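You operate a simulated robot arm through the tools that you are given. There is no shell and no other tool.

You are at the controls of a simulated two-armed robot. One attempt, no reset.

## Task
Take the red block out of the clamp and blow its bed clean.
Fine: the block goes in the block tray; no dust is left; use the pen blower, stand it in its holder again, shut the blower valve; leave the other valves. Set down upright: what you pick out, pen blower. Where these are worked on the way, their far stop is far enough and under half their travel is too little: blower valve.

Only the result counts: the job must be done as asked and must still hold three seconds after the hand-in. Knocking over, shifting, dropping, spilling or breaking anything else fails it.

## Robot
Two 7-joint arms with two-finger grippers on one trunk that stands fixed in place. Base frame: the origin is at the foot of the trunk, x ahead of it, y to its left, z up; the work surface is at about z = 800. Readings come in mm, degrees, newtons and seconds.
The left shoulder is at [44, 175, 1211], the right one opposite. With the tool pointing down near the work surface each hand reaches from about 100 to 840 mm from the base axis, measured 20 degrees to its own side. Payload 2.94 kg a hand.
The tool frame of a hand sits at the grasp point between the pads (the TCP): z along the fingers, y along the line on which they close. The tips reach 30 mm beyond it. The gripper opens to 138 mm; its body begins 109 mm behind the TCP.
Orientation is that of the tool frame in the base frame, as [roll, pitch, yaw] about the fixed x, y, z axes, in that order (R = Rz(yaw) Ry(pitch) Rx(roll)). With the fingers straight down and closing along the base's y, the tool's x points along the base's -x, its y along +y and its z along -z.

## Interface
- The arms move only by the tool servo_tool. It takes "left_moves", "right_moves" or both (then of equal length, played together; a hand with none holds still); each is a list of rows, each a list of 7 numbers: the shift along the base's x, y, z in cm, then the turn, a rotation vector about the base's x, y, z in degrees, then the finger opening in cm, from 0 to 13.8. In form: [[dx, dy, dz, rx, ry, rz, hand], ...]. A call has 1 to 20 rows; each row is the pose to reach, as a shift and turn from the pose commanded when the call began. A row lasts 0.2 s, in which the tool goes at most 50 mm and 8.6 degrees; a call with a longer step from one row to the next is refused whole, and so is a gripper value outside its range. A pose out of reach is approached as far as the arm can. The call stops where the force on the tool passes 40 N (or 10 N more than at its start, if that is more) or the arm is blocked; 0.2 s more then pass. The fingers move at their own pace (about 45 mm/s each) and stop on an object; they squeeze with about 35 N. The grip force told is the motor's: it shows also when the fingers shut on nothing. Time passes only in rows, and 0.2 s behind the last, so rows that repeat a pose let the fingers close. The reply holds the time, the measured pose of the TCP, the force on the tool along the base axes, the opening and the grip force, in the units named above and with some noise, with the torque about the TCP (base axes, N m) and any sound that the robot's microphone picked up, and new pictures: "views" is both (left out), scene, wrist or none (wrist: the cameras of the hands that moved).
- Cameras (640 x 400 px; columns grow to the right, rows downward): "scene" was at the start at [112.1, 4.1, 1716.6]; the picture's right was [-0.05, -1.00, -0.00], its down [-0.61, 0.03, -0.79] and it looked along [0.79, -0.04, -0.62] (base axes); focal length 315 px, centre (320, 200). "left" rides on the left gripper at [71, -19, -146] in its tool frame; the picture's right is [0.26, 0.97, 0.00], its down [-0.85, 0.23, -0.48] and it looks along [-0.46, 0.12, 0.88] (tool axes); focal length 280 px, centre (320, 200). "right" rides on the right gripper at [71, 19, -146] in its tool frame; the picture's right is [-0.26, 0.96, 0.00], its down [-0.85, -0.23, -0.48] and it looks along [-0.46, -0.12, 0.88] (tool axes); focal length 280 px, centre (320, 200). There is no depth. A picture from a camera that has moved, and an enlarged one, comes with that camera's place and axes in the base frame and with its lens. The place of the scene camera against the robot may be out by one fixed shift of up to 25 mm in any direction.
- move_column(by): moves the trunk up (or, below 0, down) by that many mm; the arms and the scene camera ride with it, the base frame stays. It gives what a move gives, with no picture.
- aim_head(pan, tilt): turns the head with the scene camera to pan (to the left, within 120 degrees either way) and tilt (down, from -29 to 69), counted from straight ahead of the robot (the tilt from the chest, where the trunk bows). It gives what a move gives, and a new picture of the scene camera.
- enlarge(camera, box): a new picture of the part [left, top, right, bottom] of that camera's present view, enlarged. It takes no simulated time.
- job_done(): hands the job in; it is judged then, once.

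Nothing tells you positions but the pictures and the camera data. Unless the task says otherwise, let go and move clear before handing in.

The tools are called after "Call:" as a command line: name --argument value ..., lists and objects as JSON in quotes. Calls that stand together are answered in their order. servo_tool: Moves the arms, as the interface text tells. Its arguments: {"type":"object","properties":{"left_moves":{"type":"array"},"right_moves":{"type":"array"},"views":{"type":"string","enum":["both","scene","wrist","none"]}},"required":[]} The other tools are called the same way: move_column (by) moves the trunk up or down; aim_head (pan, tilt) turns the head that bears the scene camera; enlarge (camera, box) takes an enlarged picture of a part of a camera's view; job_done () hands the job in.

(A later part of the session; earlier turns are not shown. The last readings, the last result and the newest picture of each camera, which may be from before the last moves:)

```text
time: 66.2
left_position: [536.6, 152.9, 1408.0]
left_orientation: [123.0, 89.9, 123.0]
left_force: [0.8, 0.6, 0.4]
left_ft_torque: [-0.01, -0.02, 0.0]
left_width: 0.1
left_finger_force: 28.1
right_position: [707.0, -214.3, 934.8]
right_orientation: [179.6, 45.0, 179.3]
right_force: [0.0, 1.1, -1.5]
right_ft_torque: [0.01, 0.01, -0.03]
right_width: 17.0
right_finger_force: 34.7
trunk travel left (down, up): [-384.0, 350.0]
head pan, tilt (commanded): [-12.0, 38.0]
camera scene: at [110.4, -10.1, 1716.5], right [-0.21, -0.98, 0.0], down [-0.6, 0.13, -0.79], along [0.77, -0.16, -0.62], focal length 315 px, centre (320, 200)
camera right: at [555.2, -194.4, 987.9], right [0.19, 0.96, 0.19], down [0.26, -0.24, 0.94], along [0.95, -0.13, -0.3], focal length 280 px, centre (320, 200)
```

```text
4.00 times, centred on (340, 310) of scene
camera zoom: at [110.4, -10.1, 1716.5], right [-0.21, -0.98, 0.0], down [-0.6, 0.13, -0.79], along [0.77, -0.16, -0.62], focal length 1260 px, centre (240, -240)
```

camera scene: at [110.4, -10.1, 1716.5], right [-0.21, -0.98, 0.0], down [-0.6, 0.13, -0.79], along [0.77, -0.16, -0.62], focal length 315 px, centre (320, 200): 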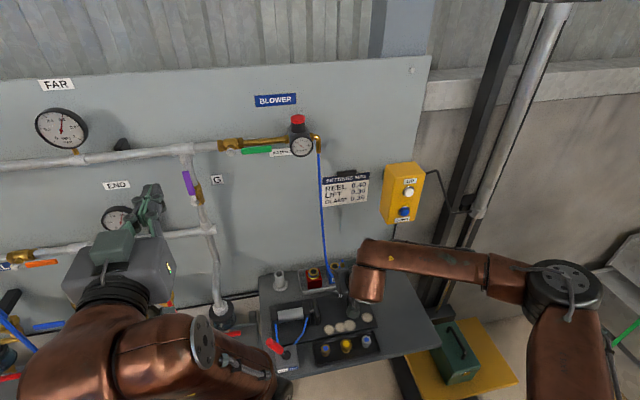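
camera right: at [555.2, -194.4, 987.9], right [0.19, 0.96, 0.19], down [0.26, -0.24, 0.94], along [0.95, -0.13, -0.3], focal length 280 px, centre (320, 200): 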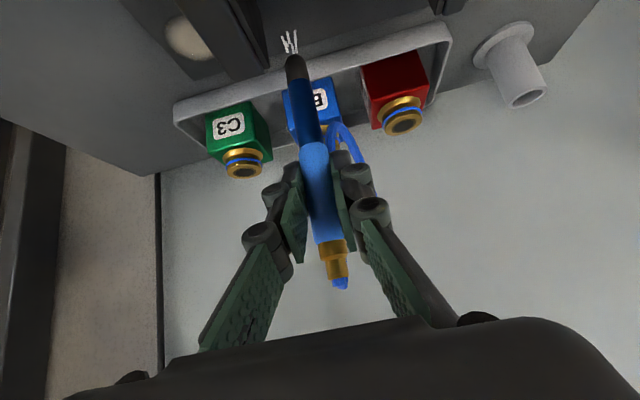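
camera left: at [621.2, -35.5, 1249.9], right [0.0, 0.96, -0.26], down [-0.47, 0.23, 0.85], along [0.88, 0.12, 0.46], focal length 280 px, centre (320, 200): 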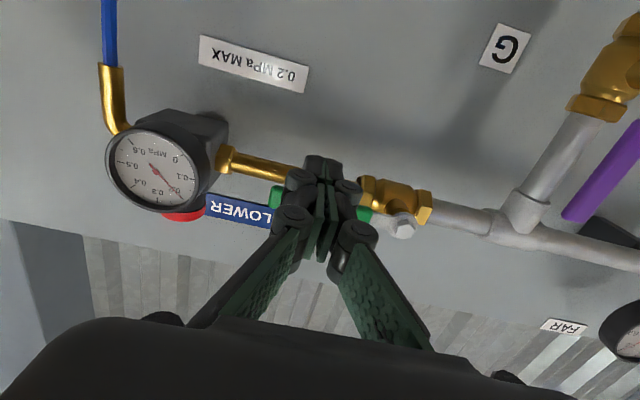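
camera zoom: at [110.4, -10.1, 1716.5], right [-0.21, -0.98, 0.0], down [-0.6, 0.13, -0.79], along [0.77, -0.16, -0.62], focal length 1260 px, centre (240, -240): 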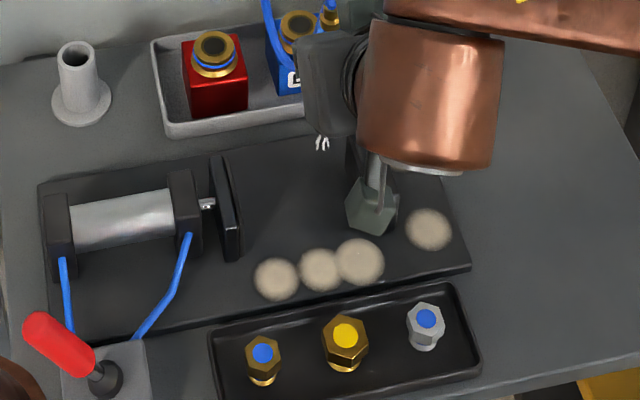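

The back row is clean. Next I hop over the fixed jaw to the two spots on its right side (about (693, -277) and (623, -276)).

Call:
servo_tool --right_moves '[[0, 0, 2, 0, 0, 0, 0.5], [0, 0, 4, 0, 0, 0, 0.5], [-0.4, -2, 4.2, 0, 0, 0, 0.5], [-0.9, -4.3, 4.2, 0, 0, 0, 0.5], [-1.4, -6.3, 4.2, 0, 0, 0, 0.5], [-1.4, -6.4, 2, 0, 0, 0, 0.5], [-1.4, -6.4, 0, 0, 0, 0, 0.5], [-1.4, -6.4, 0, 0, 0, 0, 0.5], [-1.4, -6.4, 0, 0, 0, 0, 0.5], [-1.4, -6.4, 0, 0, 0, 0, 0.5]]' --views "both"

Call:
enlarge --camera "right" --box '[160, 0, 420, 160]'

Call:
enlarge --camera "scene" --box '[280, 260, 400, 360]'

```text
time: 68.3
left_position: [536.9, 154.0, 1408.6]
left_orientation: [117.5, 89.9, 117.5]
left_force: [0.9, -0.2, 0.7]
left_ft_torque: [0.0, -0.02, -0.02]
left_width: 0.2
left_finger_force: 28.4
right_position: [693.7, -278.2, 936.0]
right_orientation: [179.4, 45.0, 179.2]
right_force: [0.6, -0.2, -0.4]
right_ft_torque: [-0.01, 0.0, -0.03]
right_width: 17.0
right_finger_force: 35.1
trunk travel left (down, up): [-384.0, 350.0]
head pan, tilt (commanded): [-12.0, 38.0]
camera scene: at [110.5, -10.0, 1716.5], right [-0.21, -0.98, 0.0], down [-0.6, 0.13, -0.79], along [0.77, -0.16, -0.62], focal length 315 px, centre (320, 200)
camera right: at [541.9, -259.3, 989.2], right [0.19, 0.96, 0.19], down [0.26, -0.24, 0.94], along [0.95, -0.13, -0.3], focal length 280 px, centre (320, 200)
```

scene: 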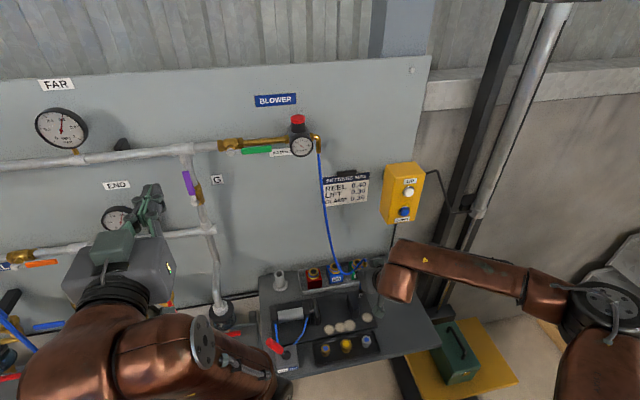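
right: 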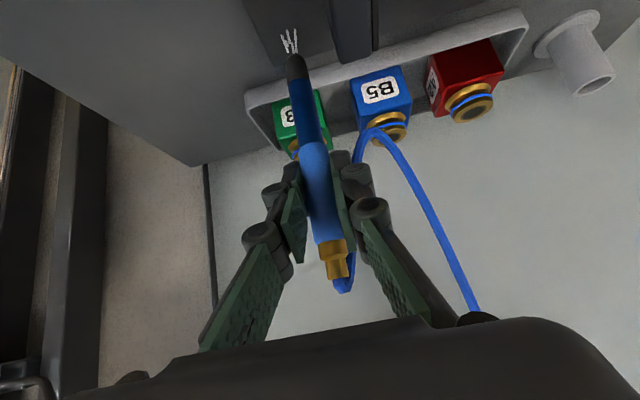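

```text
2.46 times, centred on (290, 80) of right
camera zoom: at [541.9, -259.3, 989.2], right [0.19, 0.96, 0.19], down [0.26, -0.24, 0.94], along [0.95, -0.13, -0.3], focal length 690 px, centre (394, 495)
```

zoom: 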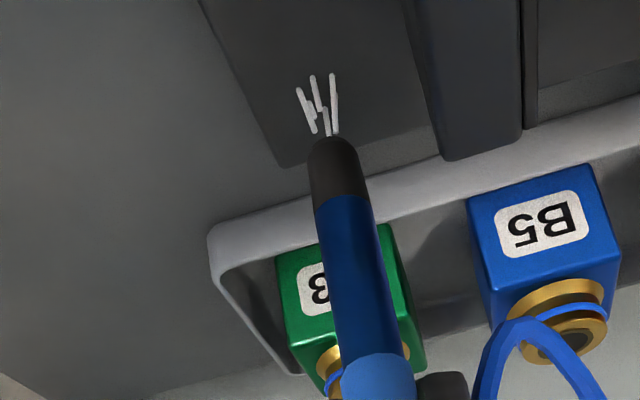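

```text
4.00 times, centred on (340, 310) of scene
camera zoom: at [110.5, -10.0, 1716.5], right [-0.21, -0.98, 0.0], down [-0.6, 0.13, -0.79], along [0.77, -0.16, -0.62], focal length 1260 px, centre (240, -240)
```

zoom: 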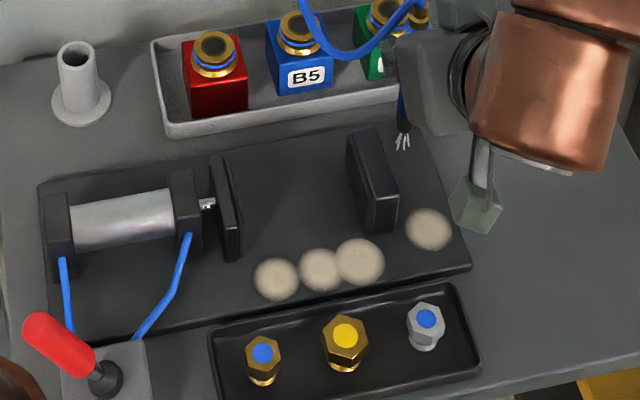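

Those are clean as well; four spots remain. I slide forward to the spot at about (625, -276), staying clear of the jaw.

Call:
servo_tool --right_moves '[[-2, 0, 0, 0, 0, 0, 0.5], [-4, 0.1, 0, 0, 0, 0, 0.5], [-6, 0.1, 0, 0, 0, 0, 0.5], [-6.9, 0.1, 0, 0, 0, 0, 0.5], [-6.9, 0.1, 0, 0, 0, 0, 0.5], [-6.9, 0.1, 0, 0, 0, 0, 0.5], [-6.9, 0.1, 0, 0, 0, 0, 0.5]]' --views "both"

Call:
enlarge --camera "right" --box '[160, 0, 420, 160]'

Call:
enlarge --camera "scene" --box '[280, 260, 400, 360]'

```text
time: 70.0
left_position: [535.3, 154.2, 1408.6]
left_orientation: [119.9, 90.0, 119.9]
left_force: [0.2, 0.9, -0.1]
left_ft_torque: [0.01, 0.0, 0.0]
left_width: 0.0
left_finger_force: 28.6
right_position: [624.1, -278.4, 935.4]
right_orientation: [179.5, 45.0, 179.2]
right_force: [0.3, -0.4, -0.9]
right_ft_torque: [-0.01, 0.0, -0.01]
right_width: 17.1
right_finger_force: 35.0
trunk travel left (down, up): [-384.0, 350.0]
head pan, tilt (commanded): [-12.0, 38.0]
camera scene: at [110.3, -10.0, 1716.5], right [-0.21, -0.98, 0.0], down [-0.6, 0.13, -0.79], along [0.77, -0.16, -0.62], focal length 315 px, centre (320, 200)
camera right: at [472.3, -258.2, 989.6], right [0.19, 0.96, 0.19], down [0.26, -0.24, 0.94], along [0.95, -0.13, -0.3], focal length 280 px, centre (320, 200)
```

scene: 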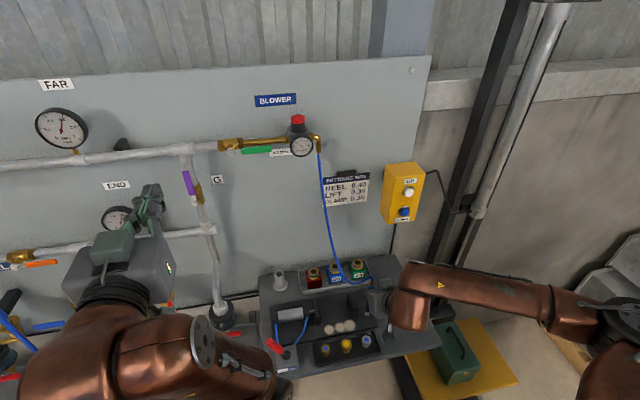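
right: 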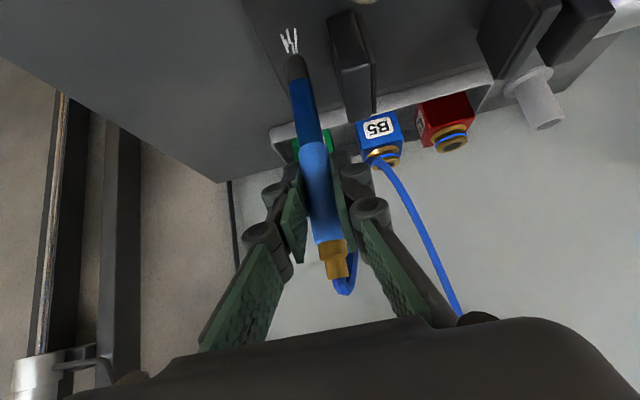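

```text
2.46 times, centred on (290, 80) of right
camera zoom: at [472.3, -258.2, 989.6], right [0.19, 0.96, 0.19], down [0.26, -0.24, 0.94], along [0.95, -0.13, -0.3], focal length 690 px, centre (394, 495)
```

zoom: 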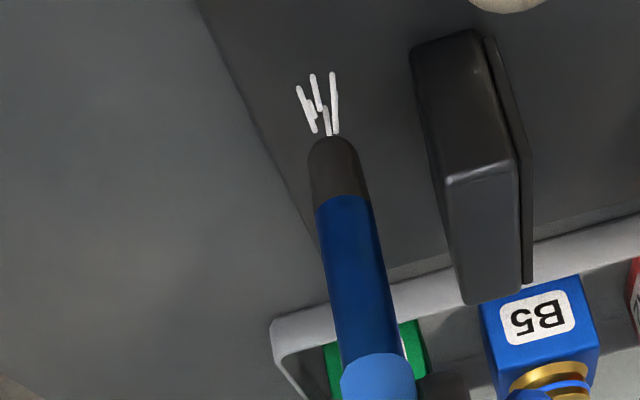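

```text
4.00 times, centred on (340, 310) of scene
camera zoom: at [110.3, -10.0, 1716.5], right [-0.21, -0.98, 0.0], down [-0.6, 0.13, -0.79], along [0.77, -0.16, -0.62], focal length 1260 px, centre (240, -240)
```

zoom: 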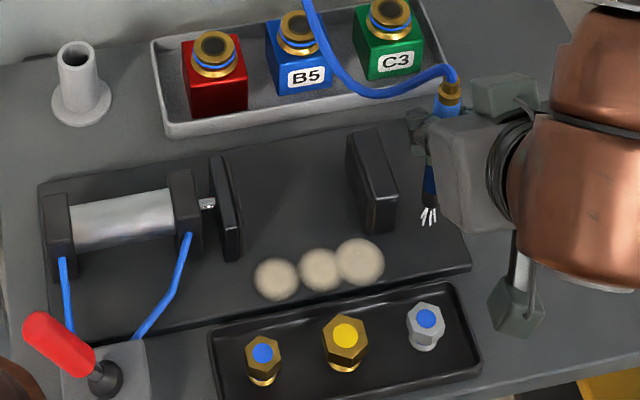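

Only the three front spots remain. I hop over to the right-most of them at about (611, -217).

Call:
servo_tool --right_moves '[[0, 0, 2, 0, 0, 0, 0.5], [0, 0, 4, 0, 0, 0, 0.5], [-0.5, 2, 4.2, 0, 0, 0, 0.5], [-1, 4.2, 4.2, 0, 0, 0, 0.5], [-1.3, 6.1, 4.2, 0, 0, 0, 0.5], [-1.3, 6.1, 2, 0, 0, 0, 0.5], [-1.3, 6.1, 0, 0, 0, 0, 0.5], [-1.3, 6.1, 0, 0, 0, 0, 0.5], [-1.3, 6.1, 0, 0, 0, 0, 0.5], [-1.3, 6.1, 0, 0, 0, 0, 0.5]]' --views "both"

Call:
enlarge --camera "right" --box '[160, 0, 420, 160]'

Call:
enlarge --camera "scene" --box '[280, 260, 400, 360]'

```text
time: 72.2
left_position: [536.2, 153.2, 1409.5]
left_orientation: [-54.3, 89.9, -54.3]
left_force: [-0.3, -0.4, 0.6]
left_ft_torque: [0.04, 0.02, 0.0]
left_width: 0.0
left_finger_force: 28.7
right_position: [609.7, -217.6, 934.4]
right_orientation: [179.5, 45.0, 179.3]
right_force: [0.5, -0.6, -0.2]
right_ft_torque: [-0.01, -0.04, 0.06]
right_width: 17.2
right_finger_force: 34.8
trunk travel left (down, up): [-384.0, 350.0]
head pan, tilt (commanded): [-12.0, 38.0]
camera scene: at [110.2, -9.9, 1716.5], right [-0.21, -0.98, 0.0], down [-0.6, 0.13, -0.79], along [0.77, -0.16, -0.62], focal length 315 px, centre (320, 200)
camera right: at [457.8, -198.1, 989.4], right [0.19, 0.96, 0.19], down [0.26, -0.24, 0.94], along [0.95, -0.13, -0.3], focal length 280 px, centre (320, 200)
```

scene: 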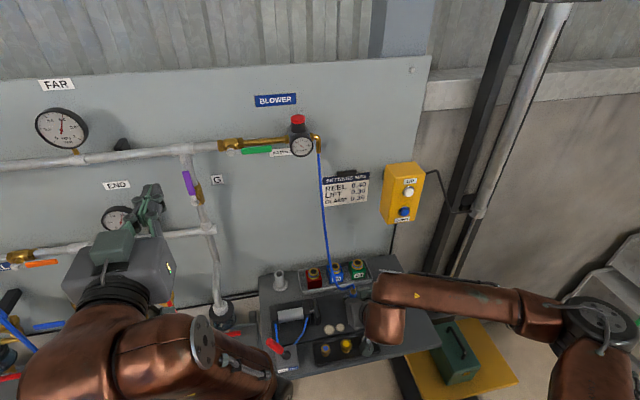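
right: 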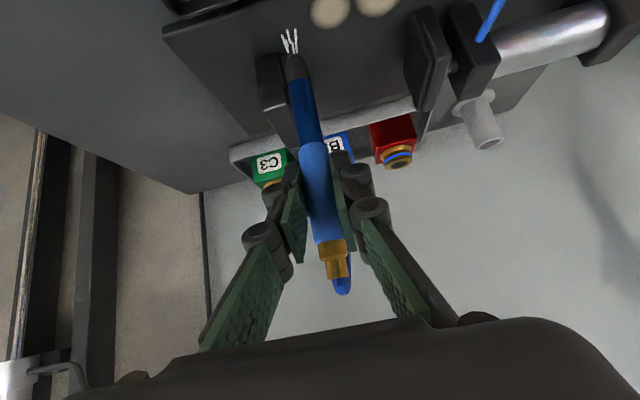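

```text
2.46 times, centred on (290, 80) of right
camera zoom: at [457.8, -198.1, 989.4], right [0.19, 0.96, 0.19], down [0.26, -0.24, 0.94], along [0.95, -0.13, -0.3], focal length 690 px, centre (394, 495)
```

zoom: 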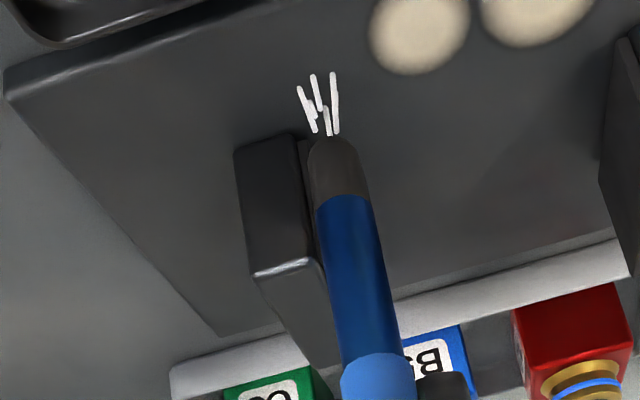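

```text
4.00 times, centred on (340, 310) of scene
camera zoom: at [110.2, -9.9, 1716.5], right [-0.21, -0.98, 0.0], down [-0.6, 0.13, -0.79], along [0.77, -0.16, -0.62], focal length 1260 px, centre (240, -240)
```

zoom: 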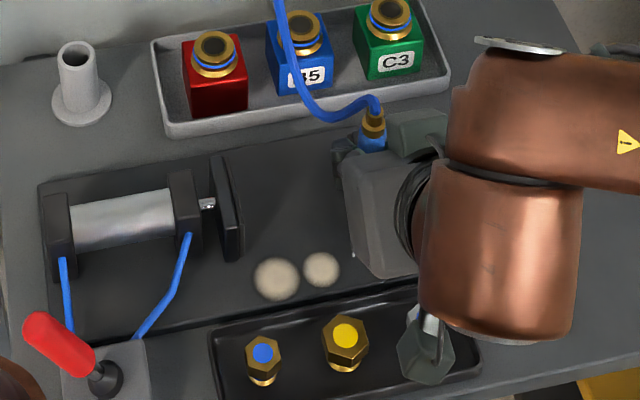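

Two left. I slide along the front row to both, dwelling at each.

Call:
servo_tool --right_moves '[[0.2, 1.6, 0, 0, 0, 0, 0.5], [0.4, 3.3, 0, 0, 0, 0, 0.5], [0.4, 3.3, 0, 0, 0, 0, 0.5], [0.4, 3.3, 0, 0, 0, 0, 0.5], [0.4, 3.3, 0, 0, 0, 0, 0.5], [0.5, 5, 0, 0, 0, 0, 0.5], [0.6, 6.7, 0, 0, 0, 0, 0.5], [0.6, 6.7, 0, 0, 0, 0, 0.5], [0.6, 6.7, 0, 0, 0, 0, 0.5], [0.6, 6.7, 0, 0, 0, 0, 0.5]]' --views "both"

Call:
enlarge --camera "right" --box '[160, 0, 480, 160]'

Call:
enlarge --camera "scene" --box '[280, 260, 400, 360]'

```text
time: 74.3
left_position: [536.4, 153.6, 1408.7]
left_orientation: [-56.6, 89.9, -56.8]
left_force: [-0.8, 0.0, 0.1]
left_ft_torque: [0.0, 0.0, -0.01]
left_width: 0.2
left_finger_force: 28.3
right_position: [616.3, -149.9, 935.8]
right_orientation: [179.5, 45.0, 179.4]
right_force: [0.6, 0.7, -0.7]
right_ft_torque: [0.01, -0.01, 0.0]
right_width: 16.8
right_finger_force: 35.1
trunk travel left (down, up): [-384.0, 350.0]
head pan, tilt (commanded): [-12.0, 38.0]
camera scene: at [110.3, -10.0, 1716.5], right [-0.21, -0.98, 0.0], down [-0.6, 0.13, -0.79], along [0.77, -0.16, -0.62], focal length 315 px, centre (320, 200)
camera right: at [464.5, -129.9, 989.7], right [0.19, 0.96, 0.19], down [0.26, -0.24, 0.94], along [0.95, -0.13, -0.3], focal length 280 px, centre (320, 200)
```

scene: 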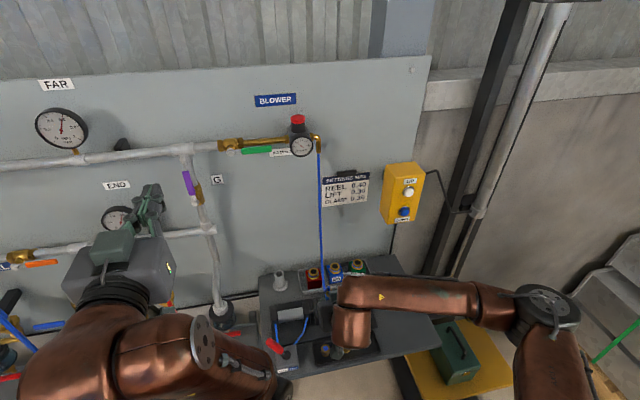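
right: 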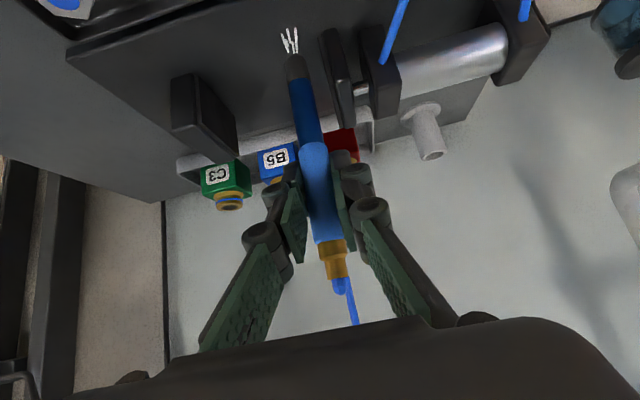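

```text
2.00 times, centred on (320, 80) of right
camera zoom: at [464.5, -129.9, 989.7], right [0.19, 0.96, 0.19], down [0.26, -0.24, 0.94], along [0.95, -0.13, -0.3], focal length 561 px, centre (320, 440)
```

zoom: 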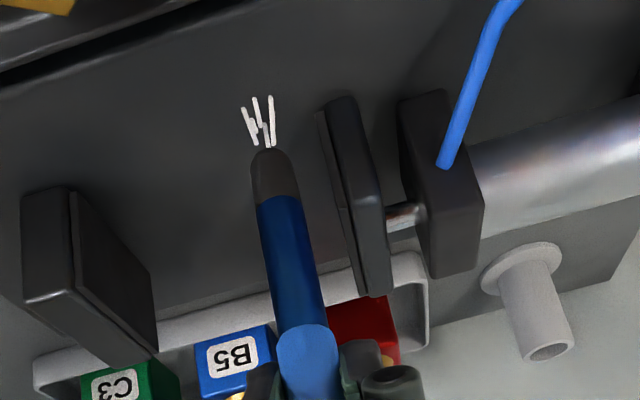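

```text
4.00 times, centred on (340, 310) of scene
camera zoom: at [110.3, -10.0, 1716.5], right [-0.21, -0.98, 0.0], down [-0.6, 0.13, -0.79], along [0.77, -0.16, -0.62], focal length 1260 px, centre (240, -240)
```

zoom: 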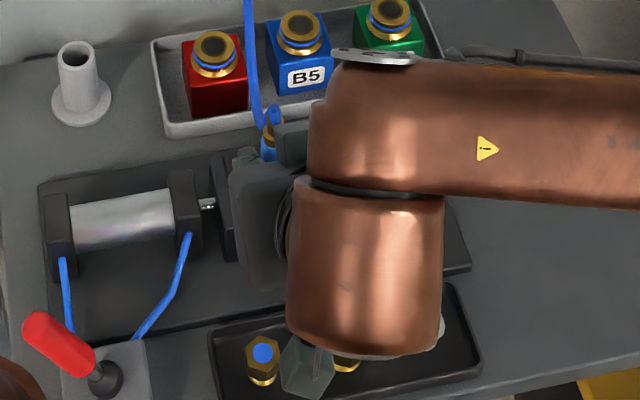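

All eight spots appear gone. I lift the pen and carry it back toward the holder, stopping on the way to inspect the whole bed.

Call:
servo_tool --right_moves '[[0, 0, 2.5, 0, 0, 0, 0.5], [0, 0, 5, 0, 0, 0, 0.5], [0, 0, 7, 0, 0, 0, 0.5], [2.5, 2.5, 7, 0, 0, 0, 0.5], [5, 5, 7, 0, 0, 0, 0.5], [7, 8, 7, 0, 0, 0, 0.5], [9, 11, 7, 0, 0, 0, 0.5], [11, 12.6, 7, 0, 0, 0, 0.5], [13, 12.6, 7, 0, 0, 0, 0.5]]' --views "both"

Call:
enlarge --camera "right" --box '[0, 0, 320, 200]'

Call:
enlarge --camera "scene" --box '[260, 250, 400, 370]'

```text
time: 76.3
left_position: [537.3, 153.4, 1408.4]
left_orientation: [-89.9, 90.0, -90.1]
left_force: [-0.2, -0.8, -0.1]
left_ft_torque: [0.02, -0.01, 0.02]
left_width: 0.0
left_finger_force: 29.2
right_position: [747.5, -25.8, 1003.3]
right_orientation: [179.5, 45.0, 179.4]
right_force: [0.2, 0.0, -1.2]
right_ft_torque: [-0.04, -0.01, 0.0]
right_width: 17.1
right_finger_force: 34.9
trunk travel left (down, up): [-384.0, 350.0]
head pan, tilt (commanded): [-12.0, 38.0]
camera scene: at [110.8, -9.7, 1716.4], right [-0.21, -0.98, 0.0], down [-0.6, 0.13, -0.79], along [0.77, -0.16, -0.62], focal length 315 px, centre (320, 200)
camera right: at [596.2, -6.5, 1056.5], right [0.19, 0.96, 0.19], down [0.26, -0.24, 0.94], along [0.95, -0.13, -0.3], focal length 280 px, centre (320, 200)
```

scene: 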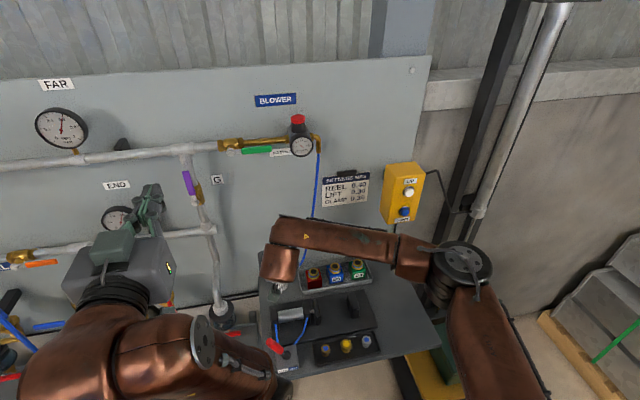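
right: 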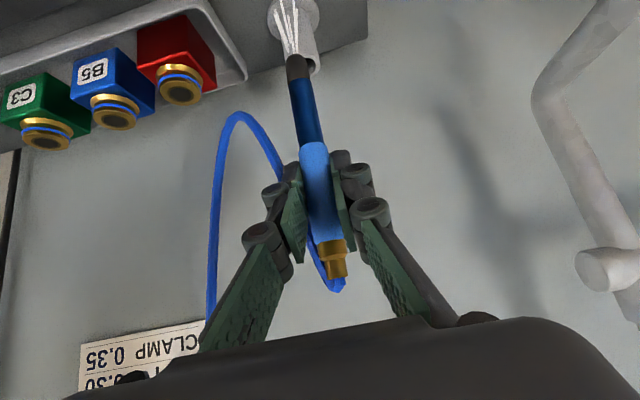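

```text
2.00 times, centred on (160, 100) of right
camera zoom: at [596.2, -6.5, 1056.5], right [0.19, 0.96, 0.19], down [0.26, -0.24, 0.94], along [0.95, -0.13, -0.3], focal length 561 px, centre (640, 400)
```

zoom: 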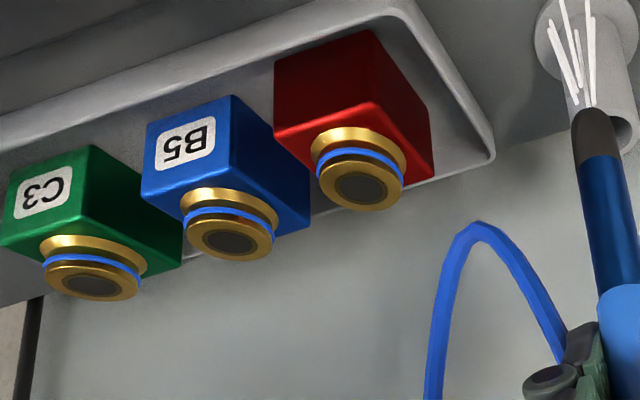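

```text
3.33 times, centred on (330, 310) of scene
camera zoom: at [110.8, -9.7, 1716.4], right [-0.21, -0.98, 0.0], down [-0.6, 0.13, -0.79], along [0.77, -0.16, -0.62], focal length 1050 px, centre (287, -167)
```

zoom: 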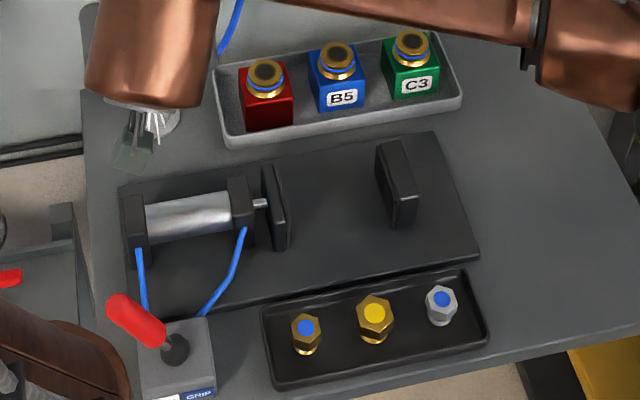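

The bed looks clean from the scene camera. I zoom in once more for faint remains before putting the pen back.

Call:
enlarge --camera "scene" --box '[320, 285, 390, 335]'

Call:
enlarge --camera "scene" --box '[265, 295, 345, 350]'

```text
8.00 times, centred on (355, 310) of scene
camera zoom: at [110.8, -9.7, 1716.4], right [-0.21, -0.98, 0.0], down [-0.6, 0.13, -0.79], along [0.77, -0.16, -0.62], focal length 2519 px, centre (40, -680)
```

zoom: 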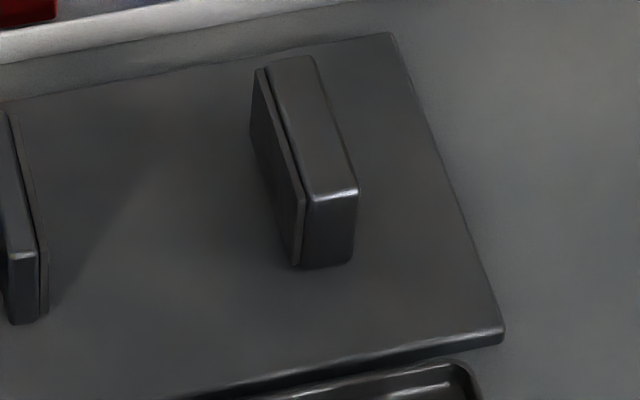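

```text
7.27 times, centred on (305, 322) of scene
camera zoom: at [110.8, -9.7, 1716.4], right [-0.21, -0.98, 0.0], down [-0.6, 0.13, -0.79], along [0.77, -0.16, -0.62], focal length 2290 px, centre (429, -691)
```

zoom: 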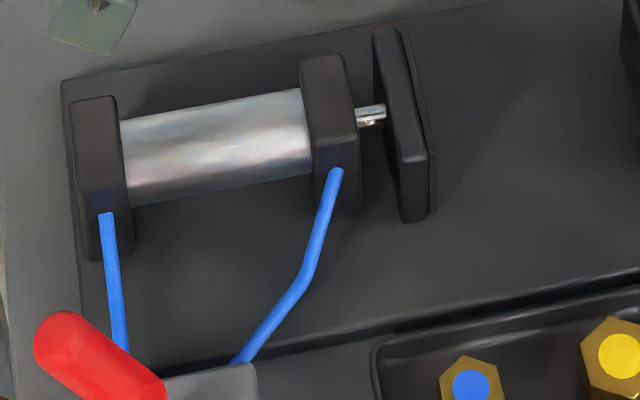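

No dust is visible anywhere on the bed. I move the pen back exactly above its holder and lower it to just above the tube mouth.

Call:
servo_tool --right_moves '[[2, 0, 0, 0, 0, 0, 0.5], [4, 0, 0, 0, 0, 0, 0.5], [5.3, 0, 0, 0, 0, 0, 0.5], [5.3, 0, -1, 0, 0, 0, 0.5], [5.3, 0, -2, 0, 0, 0, 0.5], [5.3, 0, -3, 0, 0, 0, 0.5], [5.3, 0, -3.5, 0, 0, 0, 0.5], [5.3, 0, -3.5, 0, 0, 0, 0.5]]' --views "both"

Call:
enlarge --camera "right" --box '[220, 0, 380, 110]'

Call:
enlarge --camera "scene" --box '[250, 240, 330, 300]'

```text
time: 78.2
left_position: [536.7, 154.6, 1408.3]
left_orientation: [-73.0, 90.0, -73.0]
left_force: [-0.2, 0.2, 0.1]
left_ft_torque: [0.0, 0.04, 0.03]
left_width: 0.0
left_finger_force: 28.6
right_position: [801.8, -23.7, 970.6]
right_orientation: [179.6, 45.0, 179.4]
right_force: [-0.1, 0.3, -0.8]
right_ft_torque: [0.01, 0.0, 0.01]
right_width: 16.9
right_finger_force: 34.8
trunk travel left (down, up): [-384.0, 350.0]
head pan, tilt (commanded): [-12.0, 38.0]
camera scene: at [110.5, -9.6, 1716.5], right [-0.21, -0.98, 0.0], down [-0.6, 0.13, -0.79], along [0.77, -0.16, -0.62], focal length 315 px, centre (320, 200)
camera right: at [650.0, -4.0, 1023.6], right [0.19, 0.96, 0.19], down [0.26, -0.24, 0.94], along [0.95, -0.13, -0.3], focal length 280 px, centre (320, 200)
```

scene: 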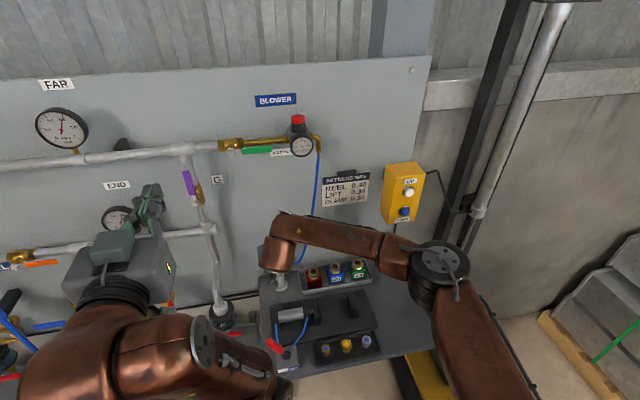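
right: 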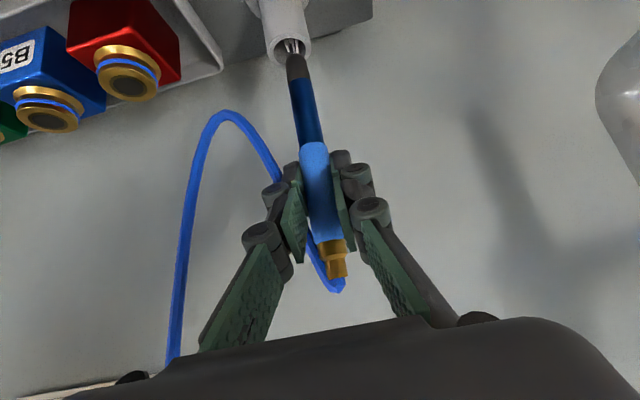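

```text
3.64 times, centred on (300, 55) of right
camera zoom: at [650.0, -4.0, 1023.6], right [0.19, 0.96, 0.19], down [0.26, -0.24, 0.94], along [0.95, -0.13, -0.3], focal length 1020 px, centre (393, 727)
```

zoom: 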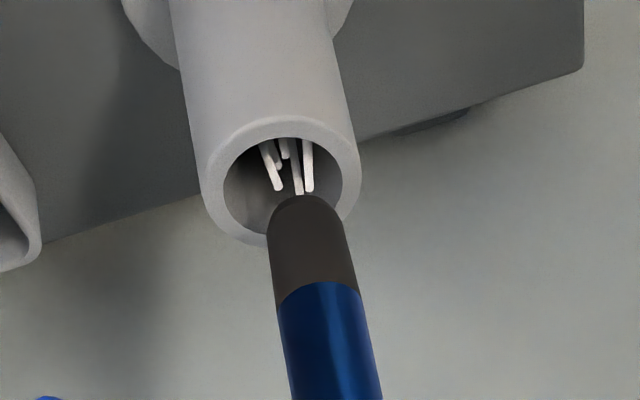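

```text
6.67 times, centred on (290, 270) of scene
camera zoom: at [110.5, -9.6, 1716.5], right [-0.21, -0.98, 0.0], down [-0.6, 0.13, -0.79], along [0.77, -0.16, -0.62], focal length 2100 px, centre (520, -267)
```

zoom: 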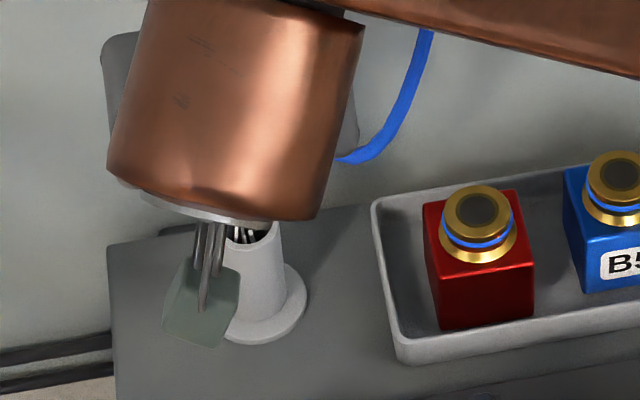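

The nozzle is right over the mouth, on the same line it came out. I insert it slowly and watch the forces.

Call:
servo_tool --right_moves '[[0, 0, -0.5, 0, 0, 0, 0.5], [0, 0, -1, 0, 0, 0, 0.5], [0, 0, -1.5, 0, 0, 0, 0.5], [0, 0, -2, 0, 0, 0, 0.5], [0, 0, -2, 0, 0, 0, 0.5]]' --views "wrist"

Call:
enlarge --camera "right" --box '[220, 0, 380, 110]'

```text
time: 79.3
left_position: [536.2, 153.8, 1408.3]
left_orientation: [-63.9, 89.9, -63.9]
left_force: [1.0, 0.3, 0.0]
left_ft_torque: [0.05, 0.01, 0.0]
left_width: 0.1
left_finger_force: 28.0
right_position: [801.5, -24.2, 951.0]
right_orientation: [179.7, 45.0, 179.3]
right_force: [0.1, 0.1, -1.2]
right_ft_torque: [-0.01, 0.01, -0.01]
right_width: 16.9
right_finger_force: 35.2
trunk travel left (down, up): [-384.0, 350.0]
head pan, tilt (commanded): [-12.0, 38.0]
camera right: at [649.4, -4.1, 1003.7], right [0.19, 0.96, 0.19], down [0.26, -0.24, 0.94], along [0.95, -0.13, -0.3], focal length 280 px, centre (320, 200)
```

right: 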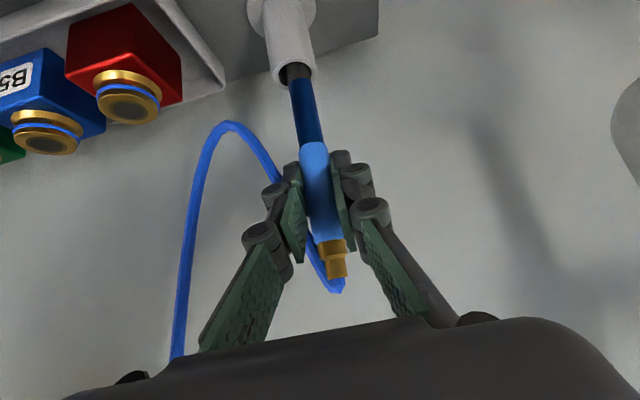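

```text
3.64 times, centred on (300, 55) of right
camera zoom: at [649.4, -4.1, 1003.7], right [0.19, 0.96, 0.19], down [0.26, -0.24, 0.94], along [0.95, -0.13, -0.3], focal length 1020 px, centre (393, 727)
```

zoom: 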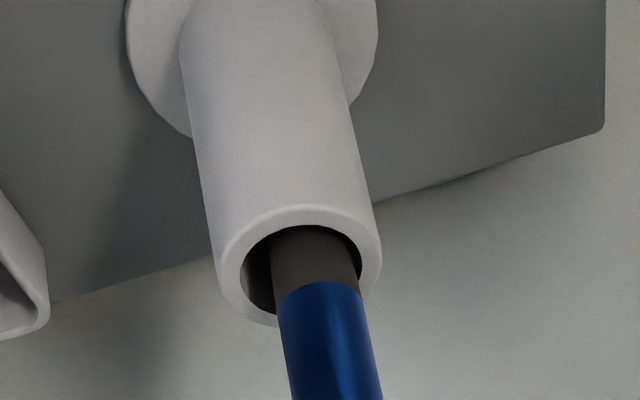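

The nozzle is inside the tube with no side force. I continue down gently.

Call:
servo_tool --right_moves '[[0, -0.1, -0.6, 0, 0, 0, 0.5], [0, -0.1, -1.2, 0, 0, 0, 0.5], [0, -0.1, -1.8, 0, 0, 0, 0.5], [0, -0.1, -2.4, 0, 0, 0, 0.5], [0, -0.1, -3, 0, 0, 0, 0.5], [0, -0.1, -3, 0, 0, 0, 0.5]]' --views "wrist"

Call:
enlarge --camera "right" --box '[220, 20, 380, 130]'

```text
time: 80.8
left_position: [536.3, 153.5, 1409.4]
left_orientation: [-64.4, 90.0, -64.5]
left_force: [-0.2, 0.3, 0.1]
left_ft_torque: [0.0, 0.02, 0.02]
left_width: 0.1
left_finger_force: 28.4
right_position: [799.9, -23.7, 919.2]
right_orientation: [179.5, 45.0, 179.3]
right_force: [-0.7, 0.3, -0.5]
right_ft_torque: [-0.04, 0.0, -0.04]
right_width: 17.0
right_finger_force: 35.1
trunk travel left (down, up): [-384.0, 350.0]
head pan, tilt (commanded): [-12.0, 38.0]
camera right: at [648.5, -5.4, 972.7], right [0.19, 0.96, 0.19], down [0.26, -0.24, 0.94], along [0.95, -0.13, -0.3], focal length 280 px, centre (320, 200)
```

right: 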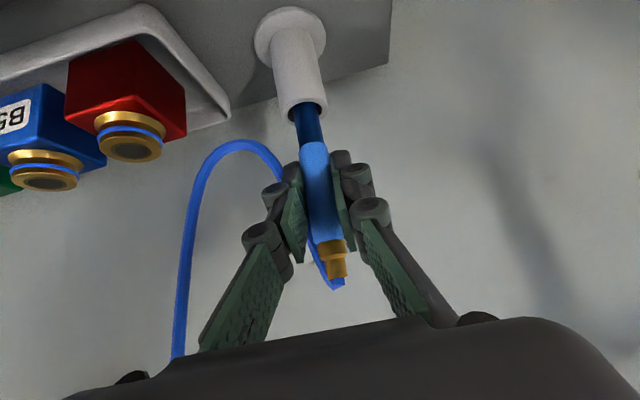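

```text
3.64 times, centred on (300, 75) of right
camera zoom: at [648.5, -5.4, 972.7], right [0.19, 0.96, 0.19], down [0.26, -0.24, 0.94], along [0.95, -0.13, -0.3], focal length 1020 px, centre (393, 654)
```

zoom: 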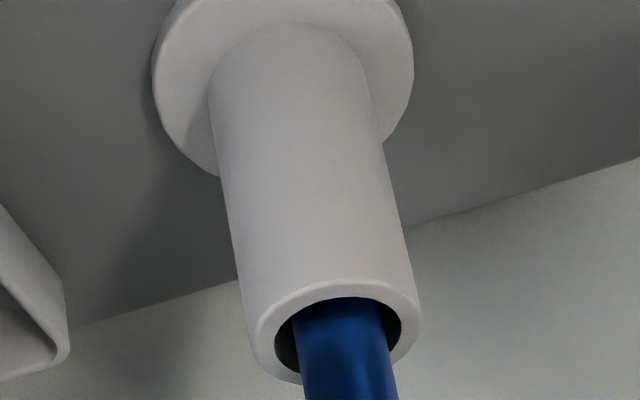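

Nearly home, 15 mm to go. I lower the rest in small steps until the pen rests.

Call:
servo_tool --right_moves '[[0, 0, -0.5, 0, 0, 0, 0.5], [0, 0, -1, 0, 0, 0, 0.5], [0, 0, -1.3, 0, 0, 0, 0.5], [0, 0, -1.3, 0, 0, 0, 0.5]]' --views "none"

Call:
servo_tool --right_moves '[[0, 0, -0.1, 0, 0, 0, 0.5], [0, 0, -0.2, 0, 0, 0, 0.5], [0, 0, -0.2, 0, 0, 0, 0.5]]' --views "wrist"

```text
time: 81.8
left_position: [536.4, 155.0, 1408.9]
left_orientation: [112.0, 90.0, 111.9]
left_force: [0.5, 0.5, -0.5]
left_ft_torque: [0.01, 0.02, -0.01]
left_width: 0.0
left_finger_force: 28.8
right_position: [802.3, -24.3, 905.7]
right_orientation: [179.6, 45.0, 179.4]
right_force: [0.3, 0.4, -0.6]
right_ft_torque: [0.01, 0.01, 0.01]
right_width: 17.0
right_finger_force: 35.1
trunk travel left (down, up): [-384.0, 350.0]
head pan, tilt (commanded): [-12.0, 38.0]
```

```text
time: 82.5
left_position: [535.6, 152.9, 1409.2]
left_orientation: [-50.5, 90.0, -50.6]
left_force: [-0.1, 0.4, 0.2]
left_ft_torque: [0.01, 0.0, -0.01]
left_width: 0.1
left_finger_force: 28.1
right_position: [801.1, -25.1, 905.9]
right_orientation: [179.5, 45.2, 179.4]
right_force: [2.1, -0.4, 5.9]
right_ft_torque: [-0.05, -0.24, -0.02]
right_width: 17.2
right_finger_force: 34.9
trunk travel left (down, up): [-384.0, 350.0]
head pan, tilt (commanded): [-12.0, 38.0]
camera right: at [648.4, -4.8, 959.0], right [0.19, 0.96, 0.19], down [0.26, -0.24, 0.94], along [0.95, -0.13, -0.3], focal length 280 px, centre (320, 200)
```

right: 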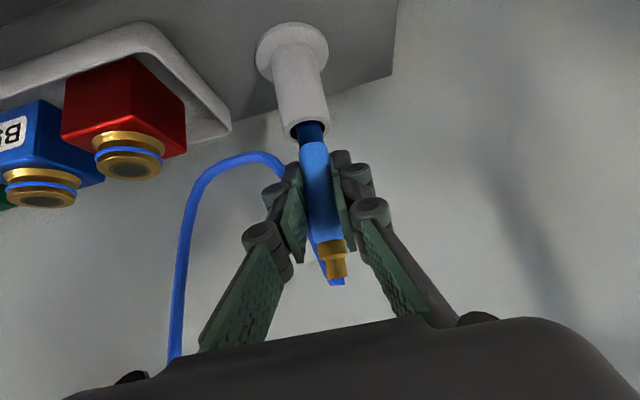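

The pen rests in its holder (upward force 6 N), looking just as before. I unload slightly and open the fingers.

Call:
servo_tool --right_moves '[[0, 0, 0.1, 0, 0, 0, 0.5], [0, 0, 0.1, 0, 0, 0, 2.2], [0, 0, 0.1, 0, 0, 0, 3], [0, 0, 0.1, 0, 0, 0, 4], [0, 0, 0.1, 0, 0, 0, 5], [0, 0, 0.1, 0, 0, 0, 5]]' --views "wrist"

Call:
enlarge --camera "right" --box '[220, 80, 460, 240]'

```text
time: 84.0
left_position: [536.6, 154.2, 1408.3]
left_orientation: [110.3, 90.0, 110.2]
left_force: [-0.2, -0.8, -0.7]
left_ft_torque: [0.0, 0.01, 0.0]
left_width: 0.0
left_finger_force: 28.6
right_position: [799.5, -25.0, 906.3]
right_orientation: [179.6, 45.0, 179.4]
right_force: [0.9, 0.1, 0.5]
right_ft_torque: [0.0, -0.03, -0.01]
right_width: 49.8
right_finger_force: 0.0
trunk travel left (down, up): [-384.0, 350.0]
head pan, tilt (commanded): [-12.0, 38.0]
camera right: at [648.6, -4.7, 959.3], right [0.19, 0.96, 0.19], down [0.26, -0.24, 0.94], along [0.95, -0.13, -0.3], focal length 280 px, centre (320, 200)
```

right: 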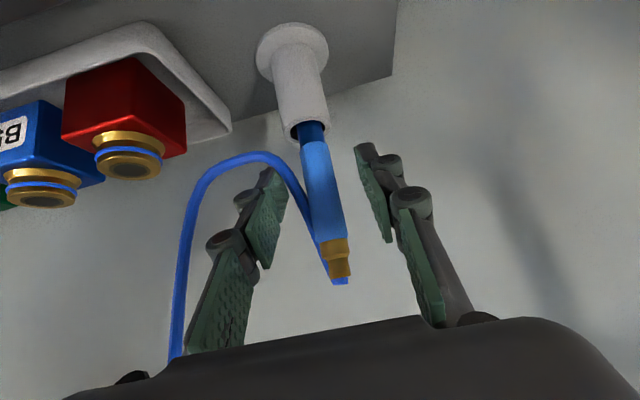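

```text
2.50 times, centred on (340, 160) of right
camera zoom: at [648.6, -4.7, 959.3], right [0.19, 0.96, 0.19], down [0.26, -0.24, 0.94], along [0.95, -0.13, -0.3], focal length 701 px, centre (270, 300)
```

zoom: 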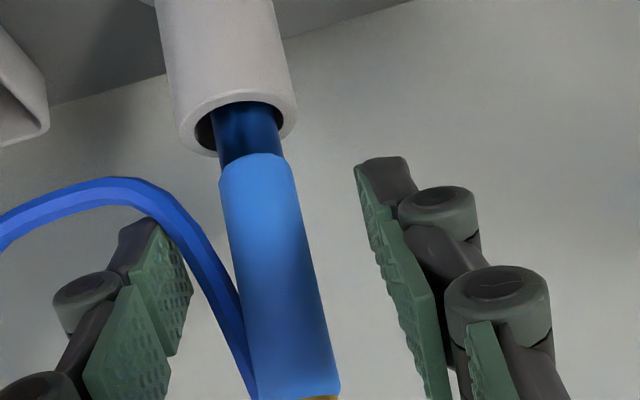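

The pen stands in its holder. I back the right hand straight out and away.

Call:
servo_tool --right_moves '[[-2, 0, 0, 0, 0, 0, 5], [-4, 0, 0.2, 0, 0, 0, 5], [-7, 0, 1, 0, 0, 0, 5], [-10, -1, 3, 0, 0, 0, 5], [-13, -4, 5, 0, 0, 0, 5], [-16, -7, 7, 0, 0, 0, 5], [-19, -10, 9, 0, 0, 0, 5], [-22, -13, 11, 0, 0, 0, 5], [-25, -16, 13, 0, 0, 0, 5], [-27, -20, 15, 0, 0, 0, 5], [-28, -24, 17, 0, 0, 0, 5]]' --views "both"

Call:
enlarge --camera "scene" --box '[250, 230, 400, 370]'

Call:
enlarge --camera "scene" --box '[200, 120, 340, 210]'

```text
time: 86.3
left_position: [534.4, 152.8, 1409.7]
left_orientation: [5.2, 90.0, 5.1]
left_force: [0.3, -0.5, 0.4]
left_ft_torque: [-0.01, 0.02, 0.02]
left_width: 0.1
left_finger_force: 28.5
right_position: [519.8, -264.8, 1074.5]
right_orientation: [179.4, 45.2, 179.4]
right_force: [-0.5, -1.5, 0.0]
right_ft_torque: [0.0, 0.01, -0.01]
right_width: 50.0
right_finger_force: 0.0
trunk travel left (down, up): [-384.0, 350.0]
head pan, tilt (commanded): [-12.0, 38.0]
camera scene: at [108.3, -11.0, 1716.7], right [-0.21, -0.98, 0.0], down [-0.6, 0.13, -0.79], along [0.77, -0.16, -0.62], focal length 315 px, centre (320, 200)
camera right: at [367.4, -245.6, 1128.3], right [0.19, 0.96, 0.19], down [0.26, -0.24, 0.94], along [0.95, -0.13, -0.3], focal length 280 px, centre (320, 200)
```

scene: 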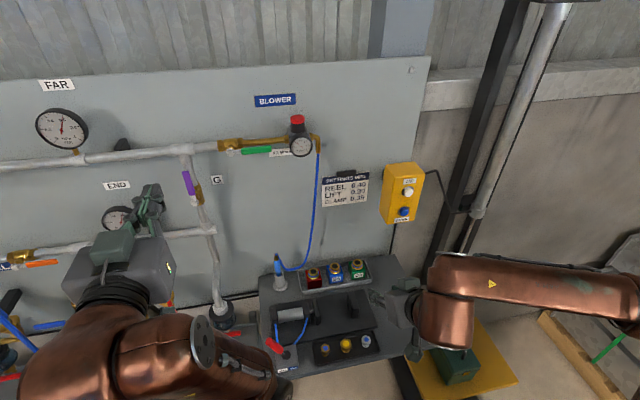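
right: 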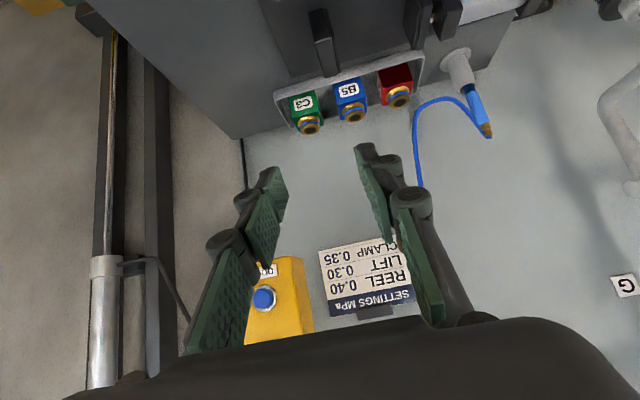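

```text
2.86 times, centred on (325, 300) of scene
camera zoom: at [108.3, -11.0, 1716.7], right [-0.21, -0.98, 0.0], down [-0.6, 0.13, -0.79], along [0.77, -0.16, -0.62], focal length 900 px, centre (306, -86)
```

zoom: 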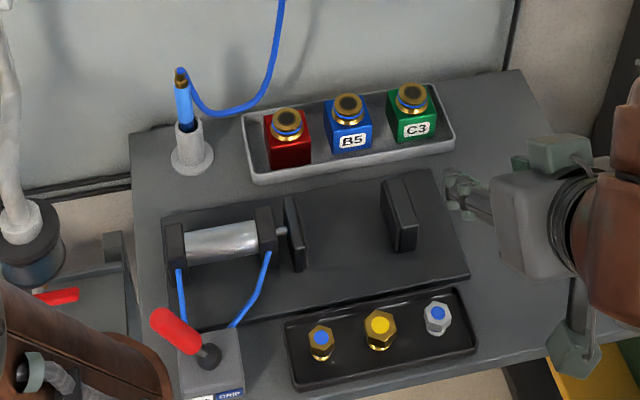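

```text
4.44 times, centred on (270, 165) of scene
camera zoom: at [108.3, -11.0, 1716.7], right [-0.21, -0.98, 0.0], down [-0.6, 0.13, -0.79], along [0.77, -0.16, -0.62], focal length 1400 px, centre (542, 356)
```

zoom: 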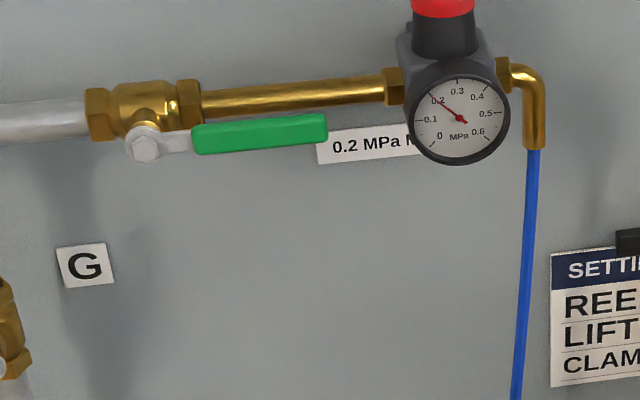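

Bed clean, pen upright, blocks in order. Now I close the valve with the left hand: I bring the closed fingers to a point above the open (horizontal) handle, still in front of it.

Call:
servo_tool --left_moves '[[2, -2.5, -0.5, 0, 0, 0, 0], [4, -5, -1, 0, 0, 0, 0], [6, -7.5, -1.5, 0, 0, 0, 0], [8, -10, -2, 0, 0, 0, 0], [10, -12.5, -2.5, 0, 0, 0, 0], [12, -15, -3, 0, 0, 0, 0], [14, -17, -3.2, 0, 0, 0, 0], [15.4, -17, -3.2, 0, 0, 0, 0], [15.4, -17, -3.2, 0, 0, 0, 0]]' --views "both"

Call:
enlarge --camera "left" --box '[180, 0, 460, 200]'

Call:
enlarge --camera "scene" --box '[200, 110, 340, 210]'

```text
time: 88.3
left_position: [690.2, -16.1, 1380.0]
left_orientation: [124.4, 90.0, 124.4]
left_force: [-0.1, 0.6, 0.6]
left_ft_torque: [0.03, 0.01, -0.01]
left_width: 0.0
left_finger_force: 28.1
right_position: [521.0, -264.0, 1073.3]
right_orientation: [179.4, 45.0, 179.3]
right_force: [-0.2, -0.1, 0.3]
right_ft_torque: [-0.01, 0.01, 0.01]
right_width: 49.7
right_finger_force: 0.0
trunk travel left (down, up): [-384.0, 350.0]
head pan, tilt (commanded): [-12.0, 38.0]
camera scene: at [110.1, -10.4, 1716.5], right [-0.21, -0.98, 0.0], down [-0.6, 0.13, -0.79], along [0.77, -0.16, -0.62], focal length 315 px, centre (320, 200)
camera left: at [544.8, -35.6, 1309.7], right [0.0, 0.96, -0.26], down [-0.48, 0.23, 0.85], along [0.88, 0.12, 0.46], focal length 280 px, centre (320, 200)
```

scene: 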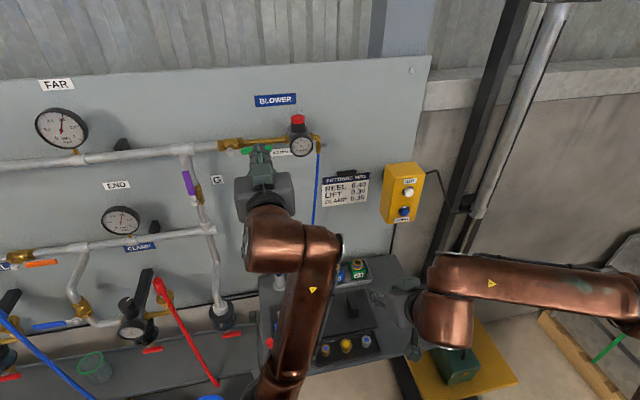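
left: 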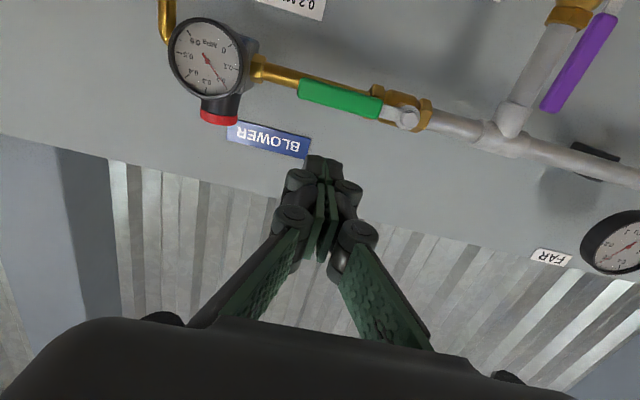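

```text
2.00 times, centred on (320, 100) of left
camera zoom: at [544.8, -35.6, 1309.7], right [0.0, 0.96, -0.26], down [-0.48, 0.23, 0.85], along [0.88, 0.12, 0.46], focal length 561 px, centre (320, 400)
```

zoom: 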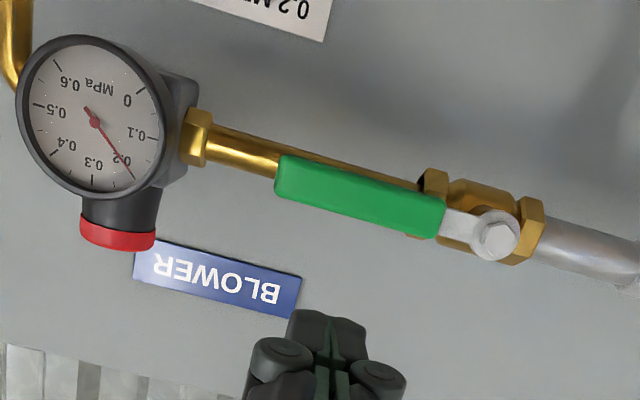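

```text
4.00 times, centred on (270, 160) of scene
camera zoom: at [110.1, -10.4, 1716.5], right [-0.21, -0.98, 0.0], down [-0.6, 0.13, -0.79], along [0.77, -0.16, -0.62], focal length 1260 px, centre (520, 360)
```

zoom: 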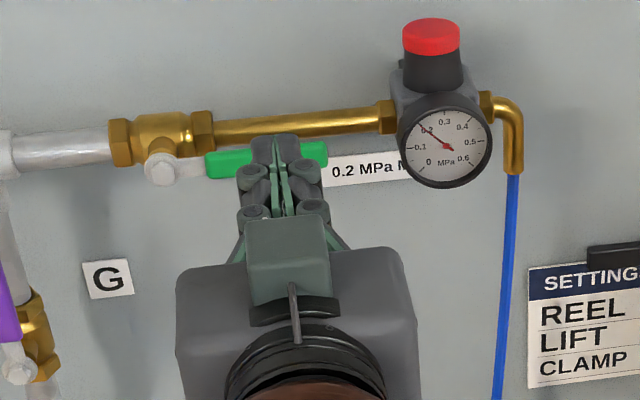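

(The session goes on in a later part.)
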